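You operate a simulated robot arm through the tools that you are given. There is no shell and no other tool. Be economical: measure what you need, move in short steps, check, and stop when the job is done.

Carry out the task below with a simulated robot arm. There is one attempt and no reset: what you move stays moved.

TASK
Slot blocks B and A, slide the bar over them and lock it.
Fine: each in the slot with its letter.

It is judged by the outcome, as a careful person would: the job done as asked, and still so three seconds after it is handed in. It fails if anything else is knocked over, pushed out of place, dropped, spilled or broken.

THE ROBOT
A 6-joint arm with a two-finger parallel gripper, fixed in place. Base frame: the origin is at the foot of the arm, x ahead of it, y to its left, z up; the work surface is at about z = 800. Lengths are in mm, angles in degrees, forces in N, time in s.
With the tool pointing down near the work surface it reaches from about 260 to 680 mm from the base axis. Its first joint turns from -66.0 to 66.0 degrees. Payload 2.9 kg.
Tool frame: the origin (TCP) lies between the finger pads and is the grasp point; the fingertips stand 30 mm ahead of it; z points along the fingers, y is the line along which they close. The gripper opens to 110 mm. The fingers are 20 mm wide and 10 mm thick; the gripper's body (48 by 112 mm) begins 55 mm behind the TCP.
Orientation is that of the tool frame in the base frame, as a unit quaternion [w, x, y, z]. With the fingers straight down and closing along the base's y, the tool's x points along the base's -x, its y along +y and its z along -z.

THE INTERFACE
- The arm moves only by the tool arm_command. Its argument "rows" is a list of rows, each a list of 3 entries, a list of its own where there are three numbers: the shift along the tool's x, y, z in m, then the turn, a rotation vector about the tool's x, y, z in degrees, then the gripper command, from -1 (shut) to 1 (fully open), values between in proportion. In form: [[[tx, ty, tz], [wx, wy, wz], gripper], ...]. A call has 1 to 10 rows; each row is the pose to reach, as a shift and turn from the pose commanded when the call began, along the tool's axes at that moment. A row lasts 0.2 s, in which the tool goes at most 50 mm and 8.6 degrees; a call with a longer step from one row to the next is refused whole, and so is a gripper value outside its range. A pose out of reach is approached as far as the arm can. The call stops where the force on the tool passes 90 N (or 10 N more than at its start, if that is more) or the arm is blocked; 0.2 s more then pass. The fingers move at their own pace (about 108 mm/s each) and stop on an object; they squeeze with about 22 N. The grip force told is the motor's: it shows also when the fingers shut on nothing. Time passes only in rows, and 0.2 s behind the last, so rows that repeat a pose let the fingers close. It gives the time, the measured TCP pose, the force on the tool (base axes), the opening and the grip force at its end, in the units of the frame above (readings bear some noise).
- Cameras (640 x 400 px; columns grow to the right, rows downward): "scene" is fixed at [82.8, 439, 1384.8]; the picture's right is [-0.69, -0.72, 0.00], its down [-0.40, 0.39, -0.83] and it looks along [0.60, -0.57, -0.56] (base axes); focal length 338 px, centre (320, 200). "wrist" rides on the gripper at [-36, 0, -57] in the tool frame; the picture's right is [0.00, -1.00, 0.00], its down [0.97, 0.00, -0.24] and it looks along [0.24, 0.00, 0.97] (tool axes); focal length 218 px, centre (320, 200).
- get_image(camera): a new picture of that camera. No time passes.
- locate(camera, pixels): for up to 12 pixels [column, row] of the newest picture of that camera ("zoom" is the newest enlarged one), the place [x, y, z] in the base frame of the surface seen there, good to about 2 mm. No time passes.
- inspect(camera, box): a new picture of the part [left, top, right, bottom] of that camera's present view, enlarged. No time passes.
- finish_job(): hands the job in; it is judged then, once.

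Work in short steps. Measure before you move; look again where a grasp or a placing could have gone wrong, and mend it. You have 80 turns and 34 pictures in all, those below and enlarged ones among them. Open the gripper and draw the arm clear of the work before you hand the job in, unless the task says otherwise; then end with one line.

The tools are called after "Request:" by a JSON object that holds its "op" and its "data". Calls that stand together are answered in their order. arm_command: Moves the arm, as the interface text tells. Its arguments: {"type":"object","properties":{"rows":{"type":"array","items":{"type":"array"}}},"required":["rows"]} The other tools are called the same way: get_image (camera) takes a picture; locate (camera, pixels) gives the place of the surface under pixels of a picture; inspect (camera, box) takes an enlarged picture of a part of a camera's view; finish_job () hands the job in.

At the start:

```text
t: 0.0
tool_pos: [370.6, -1.2, 1120.0]
ee_rot: [0.0, 0.0, 1.0, 0.0]
ft_force: [-0.3, 0.1, -0.2]
finger_gap: 109.8
gripper_force: 0.2
```

scene: 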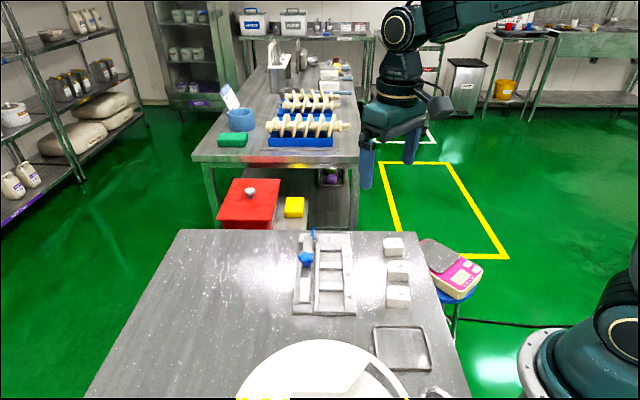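
wrist: 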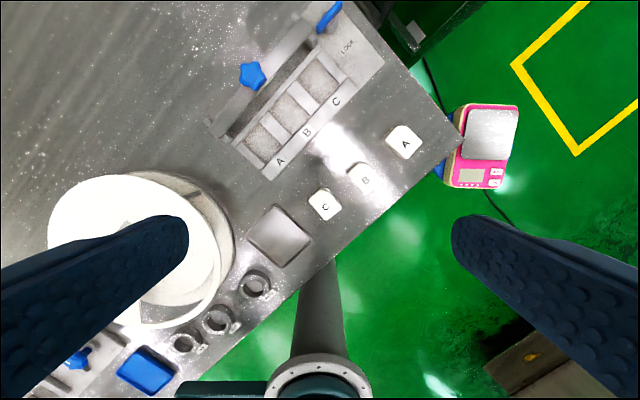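

The wrist picture shows the fixture near (290,110) and blocks A (405,142), B (362,178), C (325,204). I'll enlarge both views.

Request:
{"op": "inspect", "data": {"camera": "wrist", "box": [190, 0, 450, 230]}}

Request:
{"op": "inspect", "data": {"camera": "scene", "box": [270, 220, 430, 330]}}

```text
1.74 times, centred on (320, 115) of wrist
```

zoom: 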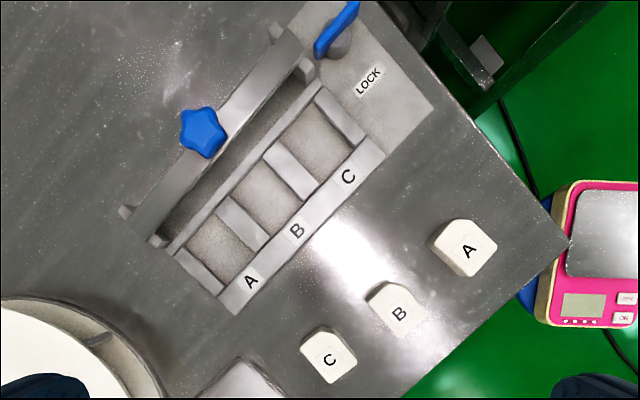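

```text
3.64 times, centred on (350, 275) of scene
```

zoom: 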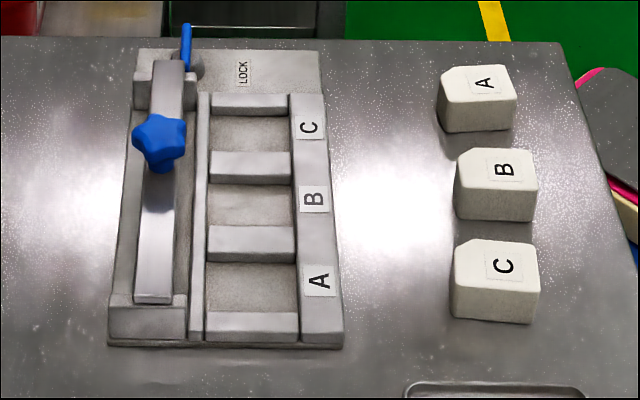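

Next I measure points on the fixture and blocks in the enlarged scene picture.

Request:
{"op": "locate", "data": {"camera": "zoom", "pixels": [[160, 130], [168, 70], [152, 295], [186, 40], [310, 127], [318, 280], [250, 130], [248, 280], [250, 165], [200, 220], [110, 340], [342, 342]]}}

Request:
{"op": "locate", "data": {"camera": "zoom", "pixels": [[442, 72], [507, 66], [517, 94], [447, 98], [457, 155], [528, 150], [538, 187], [457, 182], [165, 200], [150, 320], [180, 240], [320, 55]]}}

```text
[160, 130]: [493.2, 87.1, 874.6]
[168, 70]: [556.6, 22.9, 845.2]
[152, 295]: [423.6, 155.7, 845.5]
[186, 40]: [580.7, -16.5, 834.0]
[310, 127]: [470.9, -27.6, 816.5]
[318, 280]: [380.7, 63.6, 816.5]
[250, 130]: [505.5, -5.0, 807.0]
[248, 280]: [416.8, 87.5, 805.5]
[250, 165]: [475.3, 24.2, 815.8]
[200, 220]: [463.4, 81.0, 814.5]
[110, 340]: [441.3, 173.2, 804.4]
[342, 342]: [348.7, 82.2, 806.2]
```

```text
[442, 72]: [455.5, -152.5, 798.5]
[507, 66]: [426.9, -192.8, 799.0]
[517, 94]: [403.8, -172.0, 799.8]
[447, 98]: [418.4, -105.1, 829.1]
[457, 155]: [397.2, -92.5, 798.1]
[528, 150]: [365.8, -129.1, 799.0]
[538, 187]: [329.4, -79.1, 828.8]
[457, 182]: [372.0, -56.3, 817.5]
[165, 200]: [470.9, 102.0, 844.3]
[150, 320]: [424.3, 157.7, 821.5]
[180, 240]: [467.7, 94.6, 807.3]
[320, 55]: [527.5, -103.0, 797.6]
```

Block tops are at z≈829, the slot walls at 816 and the bar top at 845. The fixture axis runs at about -45° from x. I'll turn the tool 45° and come closer for a better look.

Request:
{"op": "arm_command", "data": {"rows": [[[-0.012, -0.003, 0.023], [0, 0, -7.5], 1], [[-0.024, -0.006, 0.046], [0, 0, -15], 1], [[-0.036, -0.01, 0.07], [0, 0, -22.5], 1], [[-0.048, -0.014, 0.093], [0, 0, -30], 1], [[-0.06, -0.017, 0.116], [0, 0, -37.5], 1], [[-0.07, -0.02, 0.14], [0, 0, -45], 1], [[-0.07, -0.02, 0.14], [0, 0, -45], 1]]}}

Request:
{"op": "get_image", "data": {"camera": "wrist"}}

```text
t: 1.6
tool_pos: [442.4, -23.4, 976.6]
ee_rot: [0.0, -0.383, 0.924, -0.001]
ft_force: [-0.4, -0.2, 0.3]
finger_gap: 110.0
gripper_force: 0.1
```

```text
29 pictures are left
```

wrist: 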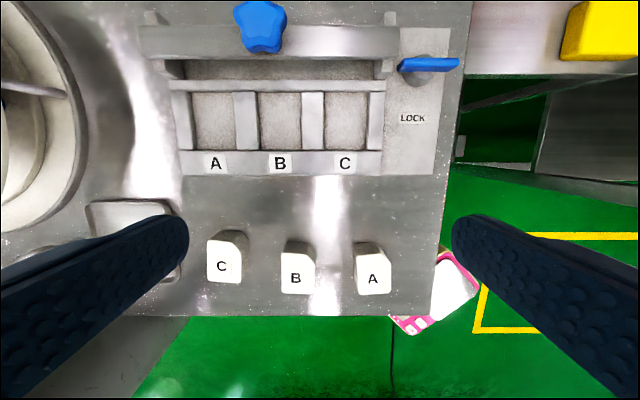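

Aligned view. I enlarge the fixture (145-465, 0-180) and the blocks.

Request:
{"op": "inspect", "data": {"camera": "wrist", "box": [195, 220, 405, 310]}}

Request:
{"op": "inspect", "data": {"camera": "wrist", "box": [130, 0, 470, 185]}}

```text
3.05 times, centred on (300, 265) of wrist
```

zoom: 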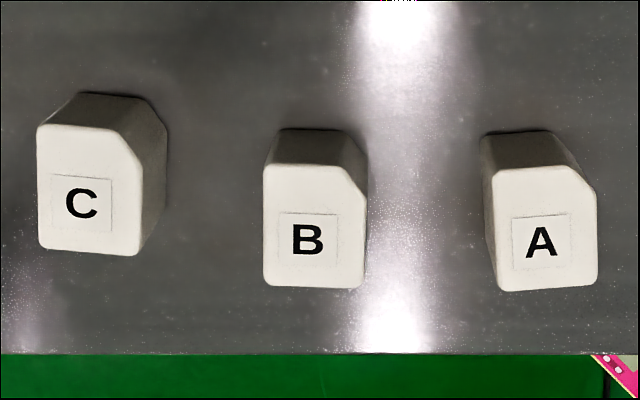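

```text
1.88 times, centred on (300, 92) of wrist
```

zoom: 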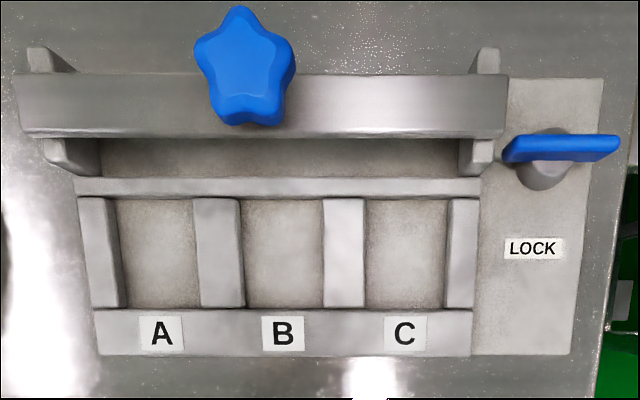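

I measure slot edges, lever and bar in this enlarged picture.

Request:
{"op": "locate", "data": {"camera": "zoom", "pixels": [[120, 250], [195, 250], [243, 250], [325, 250], [365, 250], [447, 250], [155, 202], [155, 303], [282, 202], [282, 303], [158, 250], [283, 250]]}}

Request:
{"op": "locate", "data": {"camera": "zoom", "pixels": [[506, 150], [617, 148], [545, 180], [244, 60], [25, 90], [500, 90], [25, 132], [500, 132], [70, 160], [480, 150], [300, 188], [490, 60]]}}

Request:
{"op": "inspect", "data": {"camera": "wrist", "box": [195, 220, 405, 310]}}

Request:
{"op": "locate", "data": {"camera": "zoom", "pixels": [[268, 220], [361, 220], [315, 170], [315, 283], [498, 220], [592, 220], [540, 175], [545, 285], [42, 190], [136, 190], [315, 200], [545, 200]]}}

```text
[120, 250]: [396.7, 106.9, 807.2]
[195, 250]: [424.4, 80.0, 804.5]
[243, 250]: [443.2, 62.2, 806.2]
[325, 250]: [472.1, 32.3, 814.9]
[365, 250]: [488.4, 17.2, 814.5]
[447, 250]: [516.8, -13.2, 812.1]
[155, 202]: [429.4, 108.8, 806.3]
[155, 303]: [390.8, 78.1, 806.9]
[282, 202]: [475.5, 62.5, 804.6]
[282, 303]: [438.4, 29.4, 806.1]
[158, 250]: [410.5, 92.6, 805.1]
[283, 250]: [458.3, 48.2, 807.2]
```

```text
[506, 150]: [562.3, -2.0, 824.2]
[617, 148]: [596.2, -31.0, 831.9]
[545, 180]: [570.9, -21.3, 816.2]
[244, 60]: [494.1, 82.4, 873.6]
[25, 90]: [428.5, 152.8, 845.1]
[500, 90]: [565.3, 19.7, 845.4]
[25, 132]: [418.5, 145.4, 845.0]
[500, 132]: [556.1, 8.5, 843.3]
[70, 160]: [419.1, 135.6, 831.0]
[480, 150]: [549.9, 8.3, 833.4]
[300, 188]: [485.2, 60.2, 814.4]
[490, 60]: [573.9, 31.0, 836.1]
```

```text
3.05 times, centred on (300, 265) of wrist
```

zoom: 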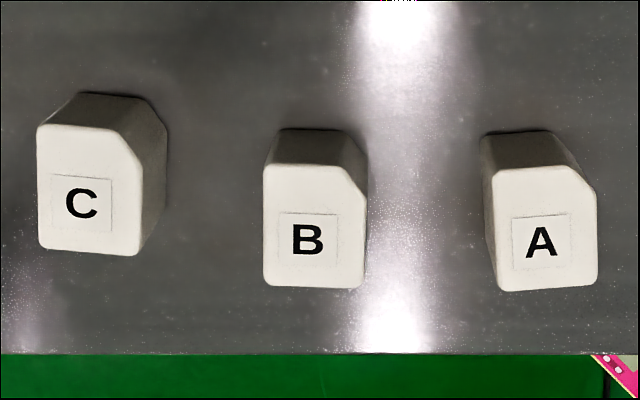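

```text
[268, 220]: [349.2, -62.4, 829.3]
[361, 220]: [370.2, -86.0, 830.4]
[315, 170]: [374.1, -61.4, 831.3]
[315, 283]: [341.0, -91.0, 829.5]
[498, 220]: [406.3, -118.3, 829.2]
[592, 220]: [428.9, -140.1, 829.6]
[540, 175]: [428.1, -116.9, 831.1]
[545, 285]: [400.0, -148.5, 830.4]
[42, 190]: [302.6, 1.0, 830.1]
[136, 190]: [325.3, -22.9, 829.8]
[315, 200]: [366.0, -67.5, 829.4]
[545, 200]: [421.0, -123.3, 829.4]
```

B is about 33×46 mm, centred near (358,-76). A is centred near (415,-132). I'll go above slots A/B for a more vertical view before moving anything.

Request:
{"op": "arm_command", "data": {"rows": [[[-0.02, 0.024, 0.012], [0, 0, 0], 1], [[-0.04, 0.047, 0.024], [0, 0, 0], 1], [[-0.0587, 0.0706, 0.037], [0, 0, 0], 1], [[-0.0587, 0.0706, 0.037], [0, 0, 0], 1], [[-0.0587, 0.0706, 0.037], [0, 0, 0], 1]]}}

Request:
{"op": "inspect", "data": {"camera": "wrist", "box": [140, 60, 500, 285]}}

```text
t: 2.8
tool_pos: [432.0, 67.8, 945.3]
ee_rot: [-0.001, -0.382, 0.924, 0.0]
ft_force: [0.1, 0.2, 0.3]
finger_gap: 110.3
gripper_force: 0.1
```

```text
1.78 times, centred on (320, 172) of wrist
```

zoom: 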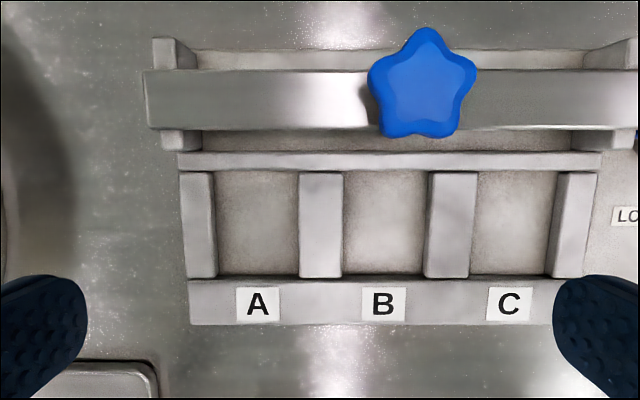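

Clear view. I locate the slot wall edges on the wall tops.

Request:
{"op": "locate", "data": {"camera": "zoom", "pixels": [[210, 225], [302, 225], [340, 225], [430, 225], [470, 225], [560, 225], [257, 168], [257, 283], [383, 166], [383, 283], [197, 225], [320, 225]]}}

Request:
{"op": "locate", "data": {"camera": "zoom", "pixels": [[217, 225], [297, 225], [345, 225], [424, 225], [150, 72], [150, 126], [630, 72], [630, 126], [422, 85], [170, 42], [170, 143], [600, 140]]}}

```text
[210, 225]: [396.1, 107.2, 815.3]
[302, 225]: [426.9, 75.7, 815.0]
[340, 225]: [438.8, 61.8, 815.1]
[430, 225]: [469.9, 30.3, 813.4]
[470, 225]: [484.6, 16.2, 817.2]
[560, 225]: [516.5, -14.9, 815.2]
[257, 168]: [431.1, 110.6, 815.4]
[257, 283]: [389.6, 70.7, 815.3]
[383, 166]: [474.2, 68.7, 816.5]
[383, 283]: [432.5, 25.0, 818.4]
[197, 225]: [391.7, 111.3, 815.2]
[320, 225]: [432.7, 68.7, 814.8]
```

```text
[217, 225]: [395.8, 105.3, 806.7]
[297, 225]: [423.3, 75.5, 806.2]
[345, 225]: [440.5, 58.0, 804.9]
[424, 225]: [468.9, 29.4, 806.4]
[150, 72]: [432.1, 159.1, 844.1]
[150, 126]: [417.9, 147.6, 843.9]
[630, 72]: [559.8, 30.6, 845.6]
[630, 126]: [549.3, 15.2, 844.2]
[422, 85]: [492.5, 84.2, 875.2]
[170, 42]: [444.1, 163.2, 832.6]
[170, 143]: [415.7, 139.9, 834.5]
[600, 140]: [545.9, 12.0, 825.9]
```

Slots: A is at s≈226 and B at s≈290, with t≈-354 (s along A→C, t toward the blocks). Block B is at s≈307, t≈-199. I'll go over block B at z≈900 with the gripper at about 65 mm.

Request:
{"op": "arm_command", "data": {"rows": [[[0.039, -0.0125, 0.0], [0, 0, 0], 0.6], [[0.078, -0.025, 0.01], [0, 0, 0], 0.2], [[0.117, -0.0375, 0.025], [0, 0, 0], 0.2], [[0.1554, -0.05, 0.044], [0, 0, 0], 0.2], [[0.1554, -0.05, 0.044], [0, 0, 0], 0.2], [[0.1554, -0.05, 0.044], [0, 0, 0], 0.2]]}}

Request:
{"op": "get_image", "data": {"camera": "wrist"}}

```text
t: 4.2
tool_pos: [358.3, -76.1, 896.9]
ee_rot: [0.0, -0.383, 0.924, 0.0]
ft_force: [-0.4, 0.0, 0.4]
finger_gap: 65.7
gripper_force: 0.1
```

```text
24 pictures are left
```

wrist: 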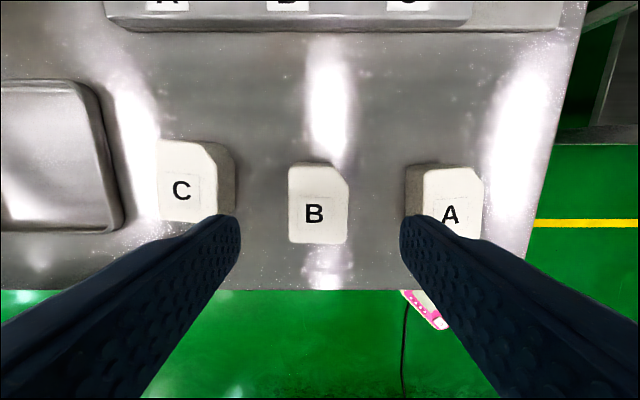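

Block B (318,204) is centred between the fingers (240…400). I descend about 56 mm and close.

Request:
{"op": "arm_command", "data": {"rows": [[[0, 0, 0.02], [0, 0, 0], 0.2], [[0, 0, 0.04], [0, 0, 0], 0.2], [[0, 0, 0.056], [0, 0, 0], 0.2], [[0, 0, 0.056], [0, 0, 0], 0.2], [[0, 0, 0.056], [0, 0, 0], -1], [[0, 0, 0.056], [0, 0, 0], -1], [[0, 0, 0.056], [0, 0, 0], -1], [[0, 0, 0.056], [0, 0, 0], -1]]}}

```text
t: 6.0
tool_pos: [360.3, -76.7, 842.2]
ee_rot: [0.001, -0.383, 0.924, 0.0]
ft_force: [0.1, -0.1, -0.2]
finger_gap: 35.2
gripper_force: 22.4
```

Gripped at 35 mm. I lift and carry it over slot B.

Request:
{"op": "arm_command", "data": {"rows": [[[0, 0, -0.02], [0, 0, 0], -1], [[0, 0, -0.048], [0, 0, 0], -1], [[-0.035, 0.004, -0.048], [0, 0, 0], -1], [[-0.075, 0.009, -0.048], [0, 0, 0], -1], [[-0.115, 0.013, -0.048], [0, 0, 0], -1], [[-0.14, 0.016, -0.048], [0, 0, 0], -1], [[-0.1545, 0.0175, -0.048], [0, 0, 0], -1], [[-0.1545, 0.0175, -0.048], [0, 0, 0], -1], [[-0.1545, 0.0175, -0.048], [0, 0, 0], -1]]}}

Request:
{"op": "get_image", "data": {"camera": "wrist"}}

```text
t: 8.0
tool_pos: [455.0, 44.9, 891.8]
ee_rot: [0.0, -0.383, 0.924, 0.0]
ft_force: [-0.4, 0.0, -0.4]
finger_gap: 35.1
gripper_force: 22.3
```

```text
23 pictures are left
```

wrist: 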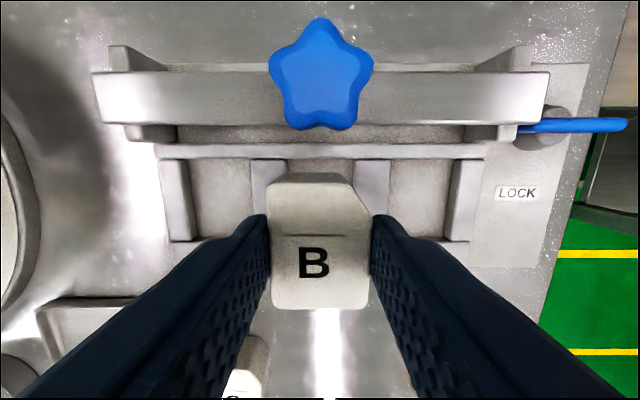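

Block centred in columns (320). I check its place along t by locating its top edges.

Request:
{"op": "locate", "data": {"camera": "wrist", "pixels": [[312, 237], [312, 303], [276, 260], [364, 260], [312, 160], [267, 165], [370, 165], [312, 180]]}}

```text
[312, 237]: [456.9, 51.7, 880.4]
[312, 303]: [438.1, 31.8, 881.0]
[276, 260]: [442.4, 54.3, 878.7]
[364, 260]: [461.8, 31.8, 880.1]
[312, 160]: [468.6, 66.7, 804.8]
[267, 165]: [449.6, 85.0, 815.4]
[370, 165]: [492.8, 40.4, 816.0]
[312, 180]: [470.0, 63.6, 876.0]
```

Block spans t≈-377…-332, centre -354.5, which matches the slot. I lower it about 43 mm.

Request:
{"op": "arm_command", "data": {"rows": [[[0, 0, 0.015], [0, 0, 0], -1], [[0, 0, 0.03], [0, 0, 0], -1], [[0, 0, 0.036], [0, 0, 0], -1], [[0, 0, 0.04], [0, 0, 0], -1], [[0, 0, 0.042], [0, 0, 0], -1], [[0, 0, 0.042], [0, 0, 0], -1]]}}

Request:
{"op": "get_image", "data": {"camera": "wrist"}}

```text
t: 9.4
tool_pos: [456.3, 45.5, 848.4]
ee_rot: [0.0, -0.382, 0.924, -0.001]
ft_force: [-0.4, -0.4, -0.7]
finger_gap: 35.2
gripper_force: 21.8
```

```text
22 pictures are left
```

wrist: 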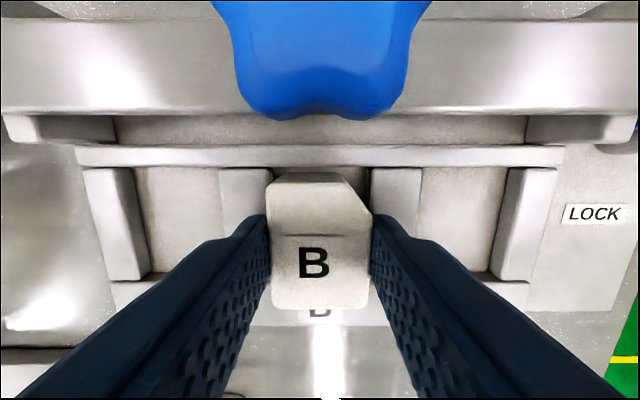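

It's in the slot with no contact yet. I go a touch lower (1.5 mm), release to about 50 mm and rise.

Request:
{"op": "arm_command", "data": {"rows": [[[0, 0, 0.0015], [0, 0, 0], -1], [[0, 0, 0.0015], [0, 0, 0], -1], [[0, 0, 0.0015], [0, 0, 0], -0.1], [[0, 0, 0.0015], [0, 0, 0], -0.1], [[0, 0, -0.018], [0, 0, 0], -0.1], [[0, 0, -0.05], [0, 0, 0], 0.2], [[0, 0, -0.05], [0, 0, 0], 0.2]]}}

Request:
{"op": "get_image", "data": {"camera": "wrist"}}

```text
t: 11.0
tool_pos: [453.5, 45.8, 901.5]
ee_rot: [0.0, -0.383, 0.924, 0.0]
ft_force: [-1.3, 0.4, -0.3]
finger_gap: 66.1
gripper_force: 0.1
```

```text
21 pictures are left
```

wrist: 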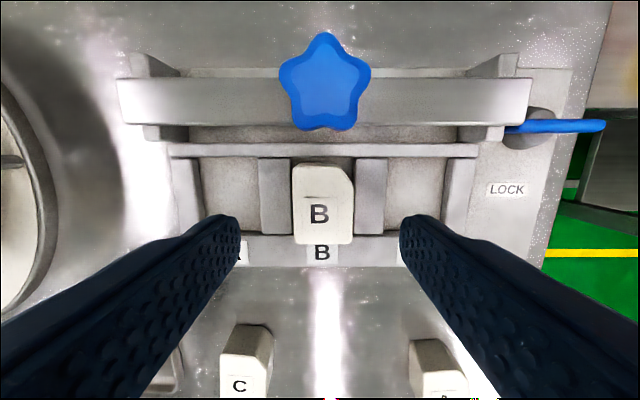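

B is seated. Now over to block A (s≈386.7, t≈-199), with a small turn of about 2.5° to match its tilt left to the closing fingers.

Request:
{"op": "arm_command", "data": {"rows": [[[0.0309, -0.0194, 0], [0, 0, 0], 0.2], [[0.0618, -0.0388, 0], [0, 0, 0], 0.2], [[0.0927, -0.0582, 0], [0, 0, 0], 0.2], [[0.1236, -0.0776, 0], [0, 0, 0], 0.2], [[0.1545, -0.097, 0], [0, 0, 0], 0.2], [[0.1545, -0.097, 0], [0, 0, 0], 0.2], [[0.1545, -0.097, 0], [0, 0, 0], 0.2]]}}

Request:
{"op": "get_image", "data": {"camera": "wrist"}}

```text
t: 12.6
tool_pos: [416.4, -132.0, 900.7]
ee_rot: [0.0, -0.383, 0.924, 0.0]
ft_force: [0.7, -0.1, 0.3]
finger_gap: 66.0
gripper_force: 0.0
```

```text
20 pictures are left
```

wrist: 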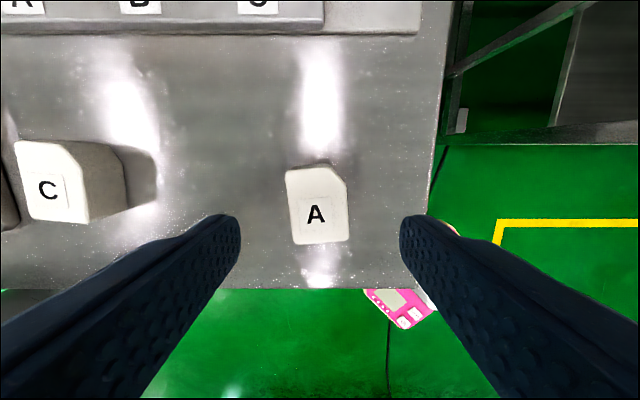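

A is tilted about 4° counter-clockwise and centred (318,204). I turn 4° with it, descend 56 mm and close.

Request:
{"op": "arm_command", "data": {"rows": [[[0, 0, 0.02], [0, 0, -4], 0.2], [[0, 0, 0.04], [0, 0, -4], 0.2], [[0, 0, 0.056], [0, 0, -4], 0.2], [[0, 0, 0.056], [0, 0, -4], 0.2], [[0, 0, 0.056], [0, 0, -4], -1], [[0, 0, 0.056], [0, 0, -4], -1], [[0, 0, 0.056], [0, 0, -4], -1], [[0, 0, 0.056], [0, 0, -4], -1]]}}

Request:
{"op": "arm_command", "data": {"rows": [[[0, 0, -0.02], [0, 0, 0], -1], [[0, 0, -0.055], [0, 0, 0], -1], [[0, 0, -0.055], [0, 0, 4], -1], [[0, 0, -0.055], [0, 0, 4], -1]]}}

```text
t: 14.4
tool_pos: [416.9, -130.0, 842.8]
ee_rot: [0.0, -0.414, 0.91, 0.0]
ft_force: [-0.3, 0.6, -0.7]
finger_gap: 35.2
gripper_force: 22.1
```

```text
t: 15.4
tool_pos: [412.6, -130.5, 897.8]
ee_rot: [0.0, -0.383, 0.924, 0.0]
ft_force: [0.4, 0.5, -0.9]
finger_gap: 35.1
gripper_force: 22.1
```

A held. Now carry it to slot A.

Request:
{"op": "arm_command", "data": {"rows": [[[-0.026, 0.0268, 0], [0, 0, 0], -1], [[-0.052, 0.0535, 0], [0, 0, 0], -1], [[-0.078, 0.0803, 0], [0, 0, 0], -1], [[-0.104, 0.107, 0], [0, 0, 0], -1], [[-0.13, 0.1338, 0], [0, 0, 0], -1], [[-0.155, 0.1605, 0], [0, 0, 0], -1], [[-0.155, 0.1605, 0], [0, 0, 0], -1], [[-0.155, 0.1605, 0], [0, 0, 0], -1]]}}

Request:
{"op": "get_image", "data": {"camera": "wrist"}}

Request:
{"op": "locate", "data": {"camera": "wrist", "pixels": [[312, 185], [312, 303], [276, 260], [364, 260], [267, 165], [370, 165], [420, 220], [312, 165]]}}

```text
t: 17.2
tool_pos: [411.2, 91.4, 898.5]
ee_rot: [0.0, -0.383, 0.924, -0.001]
ft_force: [0.2, -1.1, -1.4]
finger_gap: 35.2
gripper_force: 21.7
```

```text
19 pictures are left
```

wrist: 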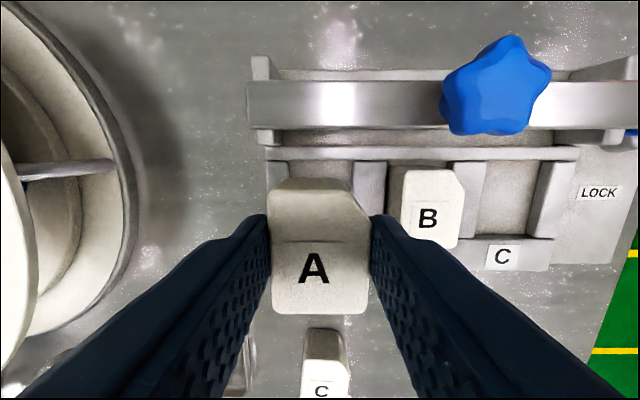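

```text
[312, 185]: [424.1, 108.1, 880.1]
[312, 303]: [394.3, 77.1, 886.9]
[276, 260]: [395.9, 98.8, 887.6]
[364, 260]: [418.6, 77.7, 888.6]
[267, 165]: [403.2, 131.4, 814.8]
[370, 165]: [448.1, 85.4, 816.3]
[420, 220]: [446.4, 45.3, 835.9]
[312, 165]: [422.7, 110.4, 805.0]
```

A is aligned between the walls (287 and 355). I lower it about 50 mm and release.

Request:
{"op": "arm_command", "data": {"rows": [[[0, 0, 0.02], [0, 0, 0], -1], [[0, 0, 0.037], [0, 0, 0], -1], [[0, 0, 0.043], [0, 0, 0], -1], [[0, 0, 0.047], [0, 0, 0], -1], [[0, 0, 0.05], [0, 0, 0], -1], [[0, 0, 0.05], [0, 0, 0], -1]]}}

Request:
{"op": "arm_command", "data": {"rows": [[[0, 0, 0.0], [0, 0, 0], -0.1], [[0, 0, 0.0], [0, 0, 0], -0.1], [[0, 0, -0.02], [0, 0, 0], -0.1], [[0, 0, -0.065], [0, 0, 0], 0], [[0, 0, -0.11], [0, 0, 0], 0], [[0, 0, -0.11], [0, 0, 0], 0]]}}

Request:
{"op": "get_image", "data": {"camera": "wrist"}}

```text
t: 18.6
tool_pos: [409.0, 91.7, 848.5]
ee_rot: [0.0, -0.383, 0.924, 0.0]
ft_force: [-0.3, -0.2, -0.4]
finger_gap: 35.6
gripper_force: 22.8
```

```text
t: 20.0
tool_pos: [409.9, 87.6, 958.9]
ee_rot: [0.0, -0.382, 0.924, 0.0]
ft_force: [-0.3, -0.1, -1.0]
finger_gap: 55.0
gripper_force: 0.0
```

```text
18 pictures are left
```

wrist: 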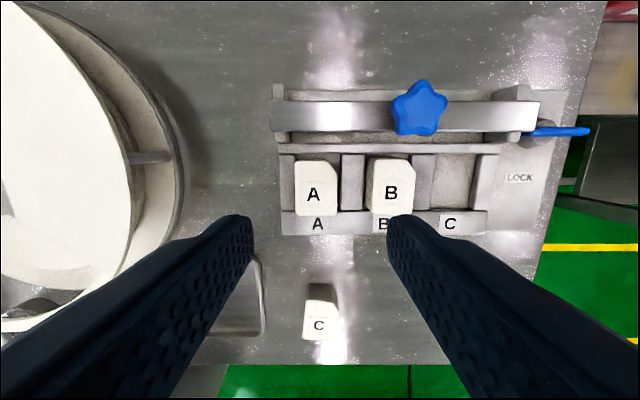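

Both blocks are seated. I look at the bar, knob and lever from the scene camera and from this view before touching them.

Request:
{"op": "inspect", "data": {"camera": "scene", "box": [285, 222, 365, 322]}}

Request:
{"op": "inspect", "data": {"camera": "wrist", "box": [430, 60, 600, 200]}}

```text
4.00 times, centred on (325, 272) of scene
```

zoom: 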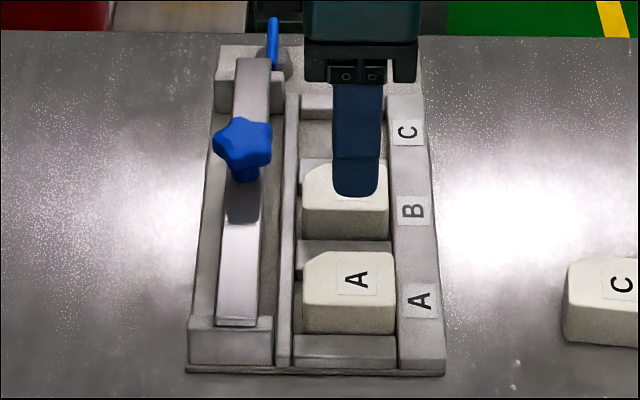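

```text
2.86 times, centred on (515, 130) of wrist
```

zoom: 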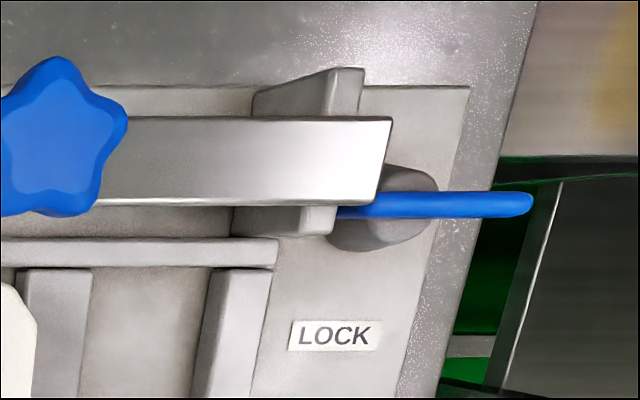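

The knob centre is at about (493,83), i.e. s≈290, t≈-408, top z 875. I go above it with the gripper at 75 mm.

Request:
{"op": "arm_command", "data": {"rows": [[[-0.02, -0.022, 0], [0, 0, 0], 0.4], [[-0.04, -0.044, 0], [0, 0, 0], 0.4], [[-0.054, -0.064, 0], [0, 0, 0], 0.4], [[-0.054, -0.064, 0.02], [0, 0, 0], 0.4], [[-0.054, -0.064, 0.02], [0, 0, 0], 0.4]]}}

Request:
{"op": "get_image", "data": {"camera": "wrist"}}

Request:
{"op": "locate", "data": {"camera": "wrist", "pixels": [[320, 175], [300, 175], [340, 175], [320, 200], [480, 185], [490, 170], [540, 180], [580, 185], [500, 200], [520, 240]]}}

```text
t: 21.2
tool_pos: [494.4, 83.1, 940.1]
ee_rot: [0.0, -0.383, 0.924, 0.0]
ft_force: [0.0, -0.5, -0.1]
finger_gap: 77.0
gripper_force: 0.1
```

```text
15 pictures are left
```

wrist: 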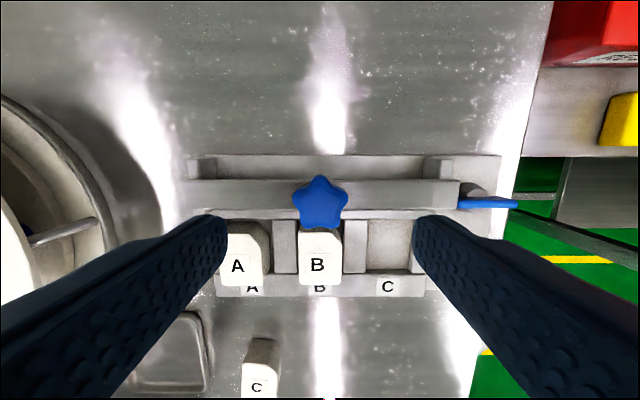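

```text
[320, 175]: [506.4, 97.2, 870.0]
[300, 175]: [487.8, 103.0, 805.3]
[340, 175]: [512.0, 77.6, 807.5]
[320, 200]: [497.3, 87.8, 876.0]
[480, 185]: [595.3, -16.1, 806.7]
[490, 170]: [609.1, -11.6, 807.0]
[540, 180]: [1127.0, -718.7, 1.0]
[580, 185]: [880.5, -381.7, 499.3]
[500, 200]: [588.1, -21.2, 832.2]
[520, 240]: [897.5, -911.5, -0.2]
```

Knob centre is at about t=-412, s=290. I shift -3 mm, descend 55 mm (tips at z≈855) and grip the knob.

Request:
{"op": "arm_command", "data": {"rows": [[[-0.003, 0, 0.02], [0, 0, 0], 0.4], [[-0.003, 0, 0.04], [0, 0, 0], 0.4], [[-0.003, 0, 0.055], [0, 0, 0], 0.4], [[-0.003, 0, 0.055], [0, 0, 0], 0.0], [[-0.003, 0, 0.055], [0, 0, 0], -1], [[-0.003, 0, 0.055], [0, 0, 0], -1], [[-0.003, 0, 0.055], [0, 0, 0], -1]]}}

```text
t: 22.8
tool_pos: [496.1, 85.2, 885.3]
ee_rot: [-0.001, -0.383, 0.924, 0.0]
ft_force: [0.5, -0.8, -1.7]
finger_gap: 32.1
gripper_force: 44.7
```

Knob gripped at 32 mm. I pull it gently 12 mm toward the blocks and read the force.

Request:
{"op": "arm_command", "data": {"rows": [[[0.004, 0, 0], [0, 0, 0], -1], [[0.008, 0, 0], [0, 0, 0], -1], [[0.012, 0, 0], [0, 0, 0], -1], [[0.012, 0, 0], [0, 0, 0], -1]]}}

Request:
{"op": "get_image", "data": {"camera": "wrist"}}

```text
t: 23.8
tool_pos: [487.6, 78.5, 885.0]
ee_rot: [0.001, -0.384, 0.923, 0.0]
ft_force: [-6.3, 6.3, 24.9]
finger_gap: 32.1
gripper_force: 45.2
```

```text
14 pictures are left
```

wrist: 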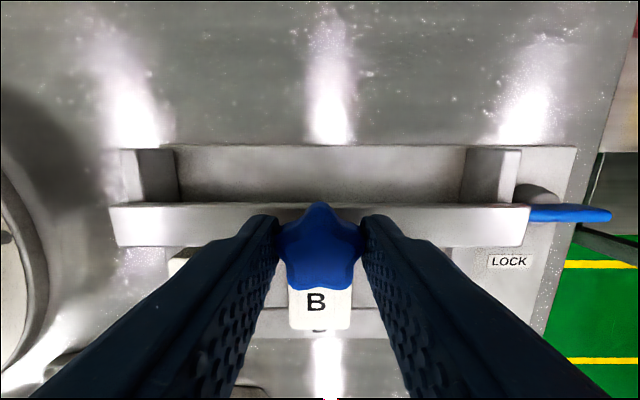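

The bar slides with the knob, but there is a 25 N upward force. I look closer from the scene side.

Request:
{"op": "inspect", "data": {"camera": "scene", "box": [285, 222, 365, 322]}}

Request:
{"op": "locate", "data": {"camera": "wrist", "pixels": [[120, 212], [120, 240], [515, 212], [515, 240], [200, 220], [450, 220], [320, 300], [140, 170], [490, 170]]}}

```text
4.00 times, centred on (325, 272) of scene
```

zoom: 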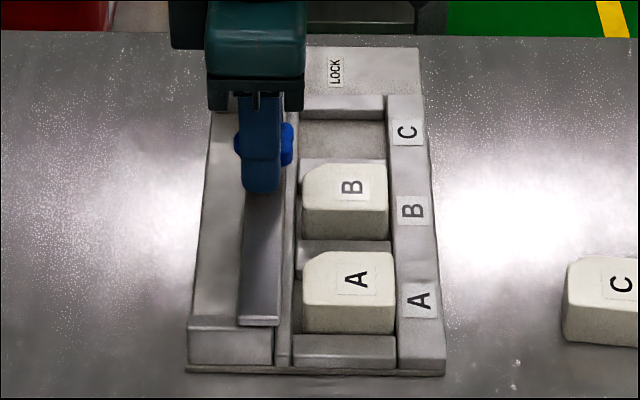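

```text
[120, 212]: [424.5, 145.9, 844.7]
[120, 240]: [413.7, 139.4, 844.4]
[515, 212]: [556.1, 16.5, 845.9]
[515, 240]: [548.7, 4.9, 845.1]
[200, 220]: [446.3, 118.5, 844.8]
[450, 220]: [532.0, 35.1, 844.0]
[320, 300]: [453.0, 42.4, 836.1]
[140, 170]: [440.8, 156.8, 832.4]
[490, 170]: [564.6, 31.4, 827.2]
```

The bar stays level (z 845) with block tops at 836, so it should clear. I pull on 12 mm while easing up 1 mm.

Request:
{"op": "arm_command", "data": {"rows": [[[0.003, 0, -0.001], [0, 0, 0], -1], [[0.006, 0, -0.001], [0, 0, 0], -1], [[0.009, 0, -0.001], [0, 0, 0], -1], [[0.012, 0, -0.001], [0, 0, 0], -1], [[0.012, 0, -0.001], [0, 0, 0], -1]]}}

```text
t: 25.0
tool_pos: [480.8, 69.7, 885.4]
ee_rot: [0.001, -0.383, 0.924, 0.001]
ft_force: [-9.2, 9.6, 22.8]
finger_gap: 32.3
gripper_force: 44.9
```

The force is modest (about 13 N sideways, 23 N up), so I ease by 1 mm in both and go on another 12 mm.

Request:
{"op": "arm_command", "data": {"rows": [[[0.003, 0.001, -0.001], [0, 0, 0], -1], [[0.006, 0.001, -0.001], [0, 0, 0], -1], [[0.009, 0.001, -0.001], [0, 0, 0], -1], [[0.012, 0.001, -0.001], [0, 0, 0], -1], [[0.012, 0.001, -0.001], [0, 0, 0], -1]]}}

```text
t: 26.2
tool_pos: [471.9, 61.8, 884.8]
ee_rot: [0.0, -0.383, 0.924, -0.001]
ft_force: [10.9, 10.0, -3.1]
finger_gap: 32.5
gripper_force: 44.9
```

Now there is about 15 N against the motion. I check whether the bar is riding over the blocks properly.

Request:
{"op": "inspect", "data": {"camera": "scene", "box": [285, 222, 365, 322]}}

```text
4.00 times, centred on (325, 272) of scene
```

zoom: 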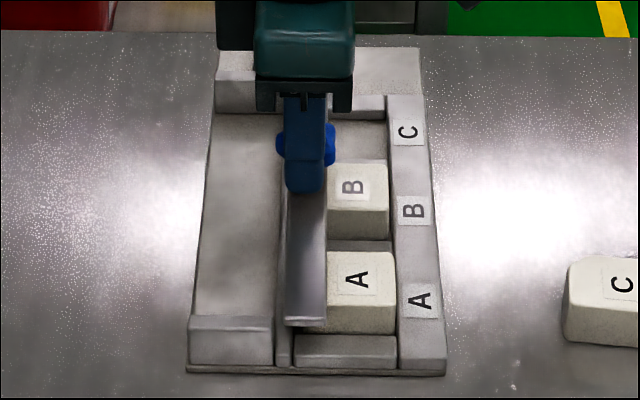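

The bar rides over A and B cleanly. I continue another 12 mm.

Request:
{"op": "arm_command", "data": {"rows": [[[0.003, 0, 0], [0, 0, 0], -1], [[0.006, 0, 0], [0, 0, 0], -1], [[0.009, 0, 0], [0, 0, 0], -1], [[0.012, 0, 0], [0, 0, 0], -1], [[0.012, 0, 0], [0, 0, 0], -1]]}}

```text
t: 27.4
tool_pos: [465.8, 56.8, 887.4]
ee_rot: [0.007, -0.385, 0.923, 0.001]
ft_force: [21.3, 28.6, 4.9]
finger_gap: 32.2
gripper_force: 44.8
```

Resistance is up to about 35 N and it moved only about 8 mm. I look before pushing more.

Request:
{"op": "get_image", "data": {"camera": "wrist"}}

Request:
{"op": "locate", "data": {"camera": "wrist", "pixels": [[120, 212], [120, 240], [515, 212], [515, 240], [200, 225], [320, 225], [320, 305], [530, 195], [600, 190]]}}

```text
11 pictures are left
```

wrist: 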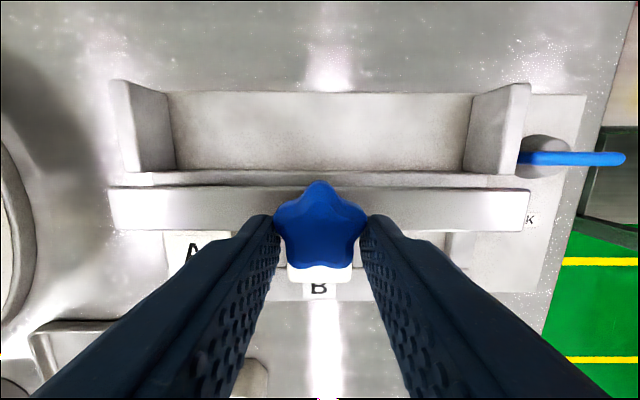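

```text
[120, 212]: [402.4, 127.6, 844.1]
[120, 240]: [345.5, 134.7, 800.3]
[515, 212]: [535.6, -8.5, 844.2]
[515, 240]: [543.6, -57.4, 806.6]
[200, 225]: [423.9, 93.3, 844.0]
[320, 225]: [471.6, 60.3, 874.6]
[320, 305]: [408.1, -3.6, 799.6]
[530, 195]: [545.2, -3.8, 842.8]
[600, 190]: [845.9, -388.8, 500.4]
```

The knob slid back about 8 mm in the fingers and the bar centre is at t≈-374, so it's either an end stop or friction. I'll release, go up and push from behind the knob with closed fingers.

Request:
{"op": "arm_command", "data": {"rows": [[[0, 0, 0], [0, 0, 0], 0], [[0, 0, 0], [0, 0, 0], 0.0], [[0, 0, -0.03], [0, 0, 0], 0], [[0, 0, -0.06], [0, 0, 0], 0], [[0, 0, -0.06], [0, 0, 0], -1], [[0, 0, -0.06], [0, 0, 0], -1], [[0, 0, -0.06], [0, 0, 0], -1]]}}

Request:
{"op": "get_image", "data": {"camera": "wrist"}}

Request:
{"op": "locate", "data": {"camera": "wrist", "pixels": [[320, 190], [200, 170], [200, 185], [320, 170], [490, 170], [500, 150], [540, 152], [560, 152]]}}

```text
t: 29.0
tool_pos: [460.7, 52.8, 943.7]
ee_rot: [0.0, -0.383, 0.924, 0.0]
ft_force: [0.1, 0.0, 0.8]
finger_gap: 0.1
gripper_force: 22.3
```

```text
10 pictures are left
```

wrist: 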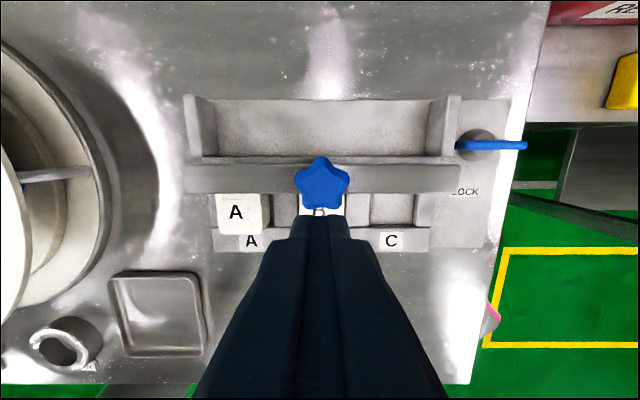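

```text
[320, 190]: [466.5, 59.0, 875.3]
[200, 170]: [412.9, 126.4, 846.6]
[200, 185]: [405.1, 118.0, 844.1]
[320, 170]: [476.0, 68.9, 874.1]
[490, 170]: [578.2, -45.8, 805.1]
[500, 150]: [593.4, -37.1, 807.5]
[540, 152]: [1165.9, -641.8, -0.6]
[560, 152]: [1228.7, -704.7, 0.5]
```

Knob centre t≈-375, rear lobe ≈-391. I put the closed fingers behind it (t≈-415), lower to tips z≈853 and advance.

Request:
{"op": "arm_command", "data": {"rows": [[[-0.026, 0, 0], [0, 0, 0], -1], [[-0.052, 0, 0], [0, 0, 0], -1], [[-0.052, 0, 0], [0, 0, 0], -1], [[-0.052, 0, 0.03], [0, 0, 0], -1], [[-0.052, 0, 0.058], [0, 0, 0], -1], [[-0.052, 0, 0.058], [0, 0, 0], -1], [[-0.047, 0, 0.058], [0, 0, 0], -1], [[-0.043, 0, 0.058], [0, 0, 0], -1], [[-0.043, 0, 0.058], [0, 0, 0], -1]]}}

Request:
{"op": "arm_command", "data": {"rows": [[[0.003, 0, 0], [0, 0, 0], -1], [[0.006, 0, 0], [0, 0, 0], -1], [[0.009, 0, 0], [0, 0, 0], -1], [[0.012, 0, 0], [0, 0, 0], -1], [[0.012, 0, 0], [0, 0, 0], -1]]}}

```text
t: 31.0
tool_pos: [490.4, 84.8, 888.1]
ee_rot: [0.001, -0.383, 0.924, 0.0]
ft_force: [0.0, -0.2, -0.3]
finger_gap: 0.1
gripper_force: 21.8
```

```text
t: 32.2
tool_pos: [487.2, 79.8, 889.1]
ee_rot: [0.006, -0.387, 0.922, 0.002]
ft_force: [26.2, 36.0, -13.1]
finger_gap: 0.1
gripper_force: 21.9
```

At 44 N the knob doesn't move (contact still at t≈-391), so the bar is at its end stop over the blocks. I back off, rise and move above the lever to study it.

Request:
{"op": "arm_command", "data": {"rows": [[[-0.02, 0, 0], [0, 0, 0], -1], [[-0.02, 0, -0.03], [0, 0, 0], -1], [[-0.02, -0.045, -0.06], [0, 0, 0], -1], [[-0.02, -0.09, -0.06], [0, 0, 0], -1], [[-0.01, -0.13, -0.06], [0, 0, 0], -0.2], [[-0.01, -0.13, -0.06], [0, 0, 0], 0.2], [[-0.01, -0.13, -0.06], [0, 0, 0], 0.2]]}}

Request:
{"op": "get_image", "data": {"camera": "wrist"}}

```text
refused: row 3 steps farther than a row can; nothing moved
```

```text
9 pictures are left
```

wrist: 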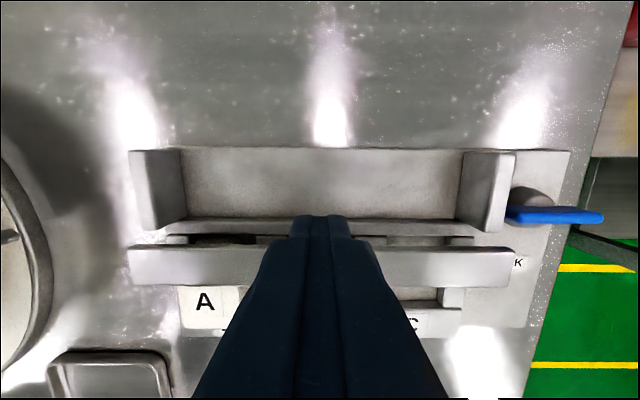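

The bar may have moved relative to the slots. I locate it in this picture.

Request:
{"op": "locate", "data": {"camera": "wrist", "pixels": [[160, 250], [160, 284], [480, 252], [480, 284], [205, 315], [190, 232], [140, 265], [510, 265], [220, 238]]}}

```text
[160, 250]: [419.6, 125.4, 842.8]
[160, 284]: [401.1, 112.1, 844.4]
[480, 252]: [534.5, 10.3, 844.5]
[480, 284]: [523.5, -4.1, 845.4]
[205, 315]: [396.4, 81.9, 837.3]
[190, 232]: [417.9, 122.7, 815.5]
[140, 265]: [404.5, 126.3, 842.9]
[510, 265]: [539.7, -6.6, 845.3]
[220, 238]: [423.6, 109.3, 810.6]
```

The bar centre is still t≈-375, level and parallel. One firmer push (still well under the limit) will tell a stop from friction.

Request:
{"op": "arm_command", "data": {"rows": [[[0.002, 0, 0], [0, 0, 0], -1], [[0.004, 0, 0], [0, 0, 0], -1], [[0.004, 0, 0], [0, 0, 0], -1]]}}

```text
t: 33.0
tool_pos: [485.9, 78.7, 888.8]
ee_rot: [0.013, -0.39, 0.921, 0.002]
ft_force: [38.0, 48.4, -22.2]
finger_gap: 0.0
gripper_force: 21.7
```

At 61 N nothing slides and the tool only flexes, so it is a hard stop. I back off, rise and go to view the lever.

Request:
{"op": "arm_command", "data": {"rows": [[[-0.012, 0, 0], [0, 0, 0], -1], [[-0.022, 0, 0], [0, 0, 0], -1], [[-0.022, 0, -0.03], [0, 0, 0], -1], [[-0.022, -0.02, -0.06], [0, 0, 0], -1], [[-0.022, -0.06, -0.06], [0, 0, 0], -1], [[-0.022, -0.1, -0.06], [0, 0, 0], -0.2], [[-0.01, -0.125, -0.06], [0, 0, 0], 0.2], [[-0.01, -0.125, -0.06], [0, 0, 0], 0.2], [[-0.01, -0.125, -0.06], [0, 0, 0], 0.2]]}}

Request:
{"op": "get_image", "data": {"camera": "wrist"}}

```text
t: 35.0
tool_pos: [578.7, -9.1, 949.1]
ee_rot: [0.0, -0.383, 0.924, 0.0]
ft_force: [-1.2, 0.4, 1.1]
finger_gap: 66.0
gripper_force: 0.1
```

```text
8 pictures are left
```

wrist: 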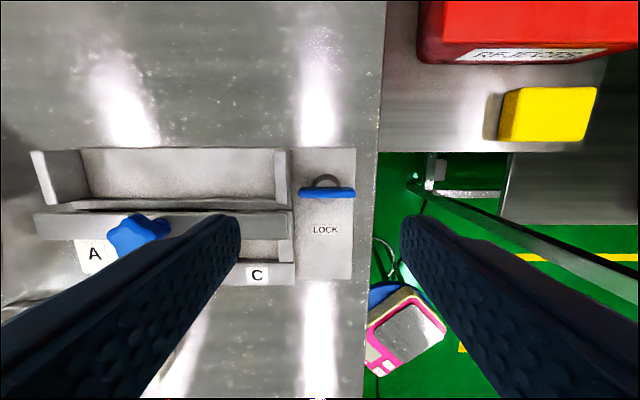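

I enlarge the lever (325,190) and locate it.

Request:
{"op": "inspect", "data": {"camera": "wrist", "box": [280, 145, 376, 245]}}

Request:
{"op": "locate", "data": {"camera": "zoom", "pixels": [[203, 135], [420, 170], [420, 200], [250, 200], [300, 135], [330, 170], [330, 198], [400, 190], [250, 180], [330, 330], [270, 340], [390, 340]]}}

```text
4.00 times, centred on (328, 195) of wrist
```

zoom: 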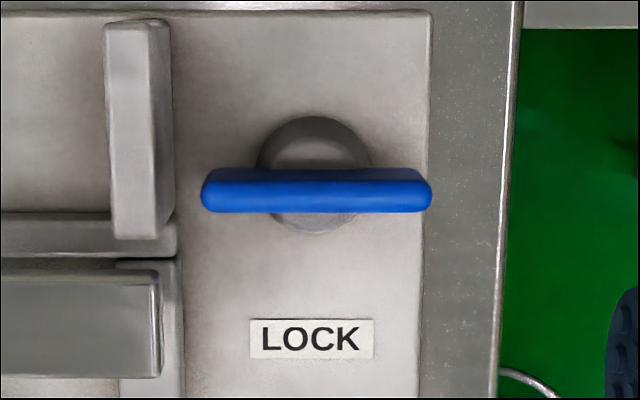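

```text
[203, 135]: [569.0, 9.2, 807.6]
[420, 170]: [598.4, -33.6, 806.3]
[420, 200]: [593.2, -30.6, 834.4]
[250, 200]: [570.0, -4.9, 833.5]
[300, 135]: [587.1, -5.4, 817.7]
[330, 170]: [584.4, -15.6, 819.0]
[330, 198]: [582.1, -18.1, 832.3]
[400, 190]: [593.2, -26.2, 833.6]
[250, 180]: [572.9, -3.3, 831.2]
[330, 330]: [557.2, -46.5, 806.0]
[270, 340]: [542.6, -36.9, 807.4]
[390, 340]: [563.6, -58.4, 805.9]
```

The wing lever (47 mm long, 8 mm thick, z 819–834) turns about a vertical boss at s≈421.6, t≈-398.8. I turn the tool +90° about its axis so the fingers close across the wing.

Request:
{"op": "arm_command", "data": {"rows": [[[0.001, -0.001, 0], [0, 0, 8], 0], [[0.002, -0.003, 0], [0, 0, 16], 0], [[0.003, -0.005, 0], [0, 0, 24], 0], [[0.004, -0.006, 0], [0, 0, 32], -0.3], [[0.004, -0.006, 0], [0, 0, 40], -0.3], [[0.004, -0.006, 0], [0, 0, 48], -0.3], [[0.004, -0.006, 0], [0, 0, 56], -0.3], [[0.004, -0.006, 0], [0, 0, 64], -0.3], [[0.004, -0.006, 0], [0, 0, 72], -0.3], [[0.004, -0.006, 0], [0, 0, 80], -0.3]]}}

Request:
{"op": "arm_command", "data": {"rows": [[[0, 0, 0.015], [0, 0, 5], -0.3], [[0, 0, 0.03], [0, 0, 10], -0.3], [[0, 0, 0.04], [0, 0, 10], -0.3], [[0, 0, 0.04], [0, 0, 10], -0.3], [[0, 0, 0.04], [0, 0, 10], -0.3]]}}

Request:
{"op": "get_image", "data": {"camera": "wrist"}}

```text
t: 37.2
tool_pos: [576.7, -16.3, 947.5]
ee_rot: [0.0, 0.302, 0.953, 0.0]
ft_force: [0.0, 1.0, 1.0]
finger_gap: 38.5
gripper_force: 0.1
```

```text
t: 38.4
tool_pos: [577.0, -17.0, 908.8]
ee_rot: [0.001, 0.383, 0.924, -0.001]
ft_force: [-0.2, -0.5, 0.0]
finger_gap: 38.7
gripper_force: 0.1
```

```text
6 pictures are left
```

wrist: 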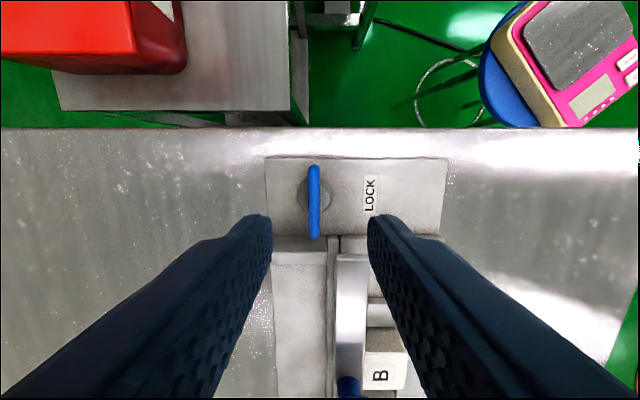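

The wing is at (314,201); the TCP projects to about (320,205), so I shift +3.5 mm in y and -2 mm in x. Then I descend 57 mm and grip.

Request:
{"op": "arm_command", "data": {"rows": [[[-0.002, 0.0035, 0.015], [0, 0, 0], -0.3], [[-0.002, 0.0035, 0.035], [0, 0, 0], -0.3], [[-0.002, 0.0035, 0.05], [0, 0, 0], -0.3], [[-0.002, 0.0035, 0.057], [0, 0, 0], -0.3], [[-0.002, 0.0035, 0.057], [0, 0, 0], -0.3], [[-0.002, 0.0035, 0.057], [0, 0, 0], -1], [[-0.002, 0.0035, 0.057], [0, 0, 0], -1], [[-0.002, 0.0035, 0.057], [0, 0, 0], -1]]}}

```text
t: 40.2
tool_pos: [582.4, -16.6, 849.8]
ee_rot: [0.0, 0.382, 0.924, 0.0]
ft_force: [4.3, 3.6, -5.7]
finger_gap: 24.8
gripper_force: 44.9
```

The 25 mm gap means the tips caught the boss. I open, rise 5 mm and grip the wing itself.

Request:
{"op": "arm_command", "data": {"rows": [[[0, 0, 0], [0, 0, 0], -0.3], [[0, 0, 0], [0, 0, 0], -0.3], [[0, 0, -0.005], [0, 0, 0], -0.3], [[0, 0, -0.005], [0, 0, 0], -1], [[0, 0, -0.005], [0, 0, 0], -1], [[0, 0, -0.005], [0, 0, 0], -1], [[0, 0, -0.005], [0, 0, 0], -1]]}}

```text
t: 41.8
tool_pos: [581.5, -15.4, 855.4]
ee_rot: [0.0, 0.383, 0.924, 0.0]
ft_force: [-7.3, -6.7, 3.8]
finger_gap: 7.0
gripper_force: 45.1
```

The wing is gripped (7 mm). I try 24° clockwise as seen from above (+ about tool z) and read the force.

Request:
{"op": "arm_command", "data": {"rows": [[[0, -0.001, 0], [0, 0, 6], -1], [[0, -0.001, 0], [0, 0, 12], -1], [[0, -0.001, 0], [0, 0, 18], -1], [[0, -0.001, 0], [0, 0, 24], -1], [[0, -0.001, 0], [0, 0, 24], -1]]}}

Request:
{"op": "inspect", "data": {"camera": "wrist", "box": [220, 100, 440, 300]}}

```text
t: 43.0
tool_pos: [580.4, -16.6, 854.7]
ee_rot: [0.0, 0.567, 0.824, -0.001]
ft_force: [-6.1, -8.4, -3.5]
finger_gap: 6.9
gripper_force: 45.1
```

```text
2.00 times, centred on (330, 200) of wrist
```

zoom: 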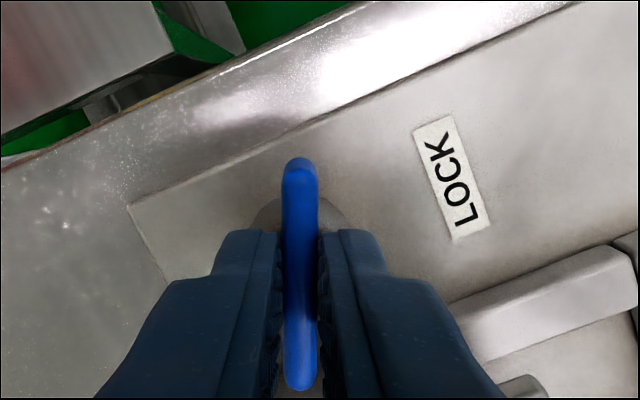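

The wing turns with the fingers (gap still 7 mm, little force). I continue clockwise to 90°.

Request:
{"op": "arm_command", "data": {"rows": [[[0, 0, 0], [0, 0, 7.5], -1], [[0, 0, 0], [0, 0, 15], -1], [[0, 0, 0], [0, 0, 22.5], -1], [[0, 0, 0], [0, 0, 30], -1], [[0, 0, 0], [0, 0, 37.5], -1], [[0, 0, 0], [0, 0, 45], -1], [[0, 0, 0], [0, 0, 52.5], -1], [[0, 0, 0], [0, 0, 60], -1], [[0, 0, 0], [0, 0, 66], -1], [[0, 0, 0], [0, 0, 66], -1]]}}

```text
t: 45.2
tool_pos: [579.6, -16.4, 854.6]
ee_rot: [-0.001, 0.924, 0.383, -0.002]
ft_force: [-21.9, 0.6, -0.2]
finger_gap: 6.8
gripper_force: 44.9
```

It's at 90°. I nudge 4° more to be sure the lever reaches its end, then release with a small opening and rise.

Request:
{"op": "arm_command", "data": {"rows": [[[0, 0, 0], [0, 0, 4], -1], [[0, 0, 0], [0, 0, 4], -1], [[0, 0, 0], [0, 0, 2], -0.6], [[0, 0, 0], [0, 0, 2], -0.6], [[0, 0, -0.03], [0, 0, 0], -0.6], [[0, 0, -0.07], [0, 0, 0], -0.6], [[0, 0, -0.11], [0, 0, 0], -0.6], [[0, 0, -0.11], [0, 0, 0], -0.6]]}}

Request:
{"op": "get_image", "data": {"camera": "wrist"}}

```text
t: 47.0
tool_pos: [580.4, -16.7, 964.7]
ee_rot: [0.0, 0.924, 0.383, 0.0]
ft_force: [-0.3, 0.2, 0.5]
finger_gap: 21.9
gripper_force: 0.0
```

```text
4 pictures are left
```

wrist: 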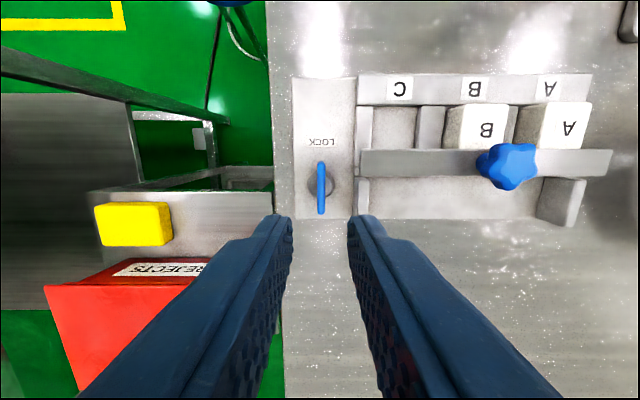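

The wing now points at LOCK. I check the bar and block positions here.

Request:
{"op": "locate", "data": {"camera": "wrist", "pixels": [[400, 152], [400, 174], [600, 153], [600, 174], [480, 115], [565, 118], [321, 165], [321, 210], [550, 107], [470, 106]]}}

```text
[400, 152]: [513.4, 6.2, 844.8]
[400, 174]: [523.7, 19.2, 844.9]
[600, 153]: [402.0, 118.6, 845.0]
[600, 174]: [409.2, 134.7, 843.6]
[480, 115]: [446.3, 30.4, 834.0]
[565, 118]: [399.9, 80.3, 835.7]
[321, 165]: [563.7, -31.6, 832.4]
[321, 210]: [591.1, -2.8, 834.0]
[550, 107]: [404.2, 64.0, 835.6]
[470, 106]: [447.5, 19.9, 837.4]
```

The bar sits over the rear of both blocks. I look closely at bar, blocks and lever.

Request:
{"op": "inspect", "data": {"camera": "wrist", "box": [290, 60, 620, 240]}}

```text
1.94 times, centred on (455, 150) of wrist
```

zoom: 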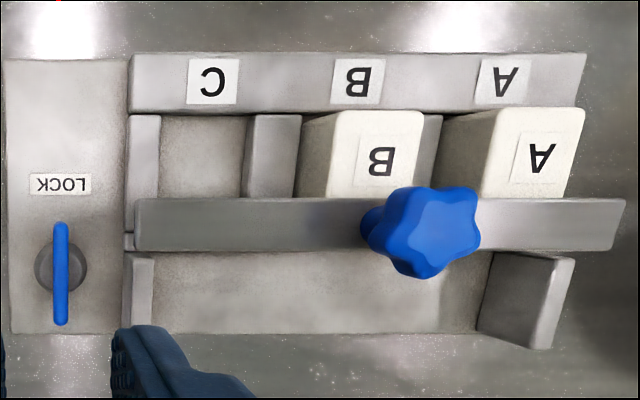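

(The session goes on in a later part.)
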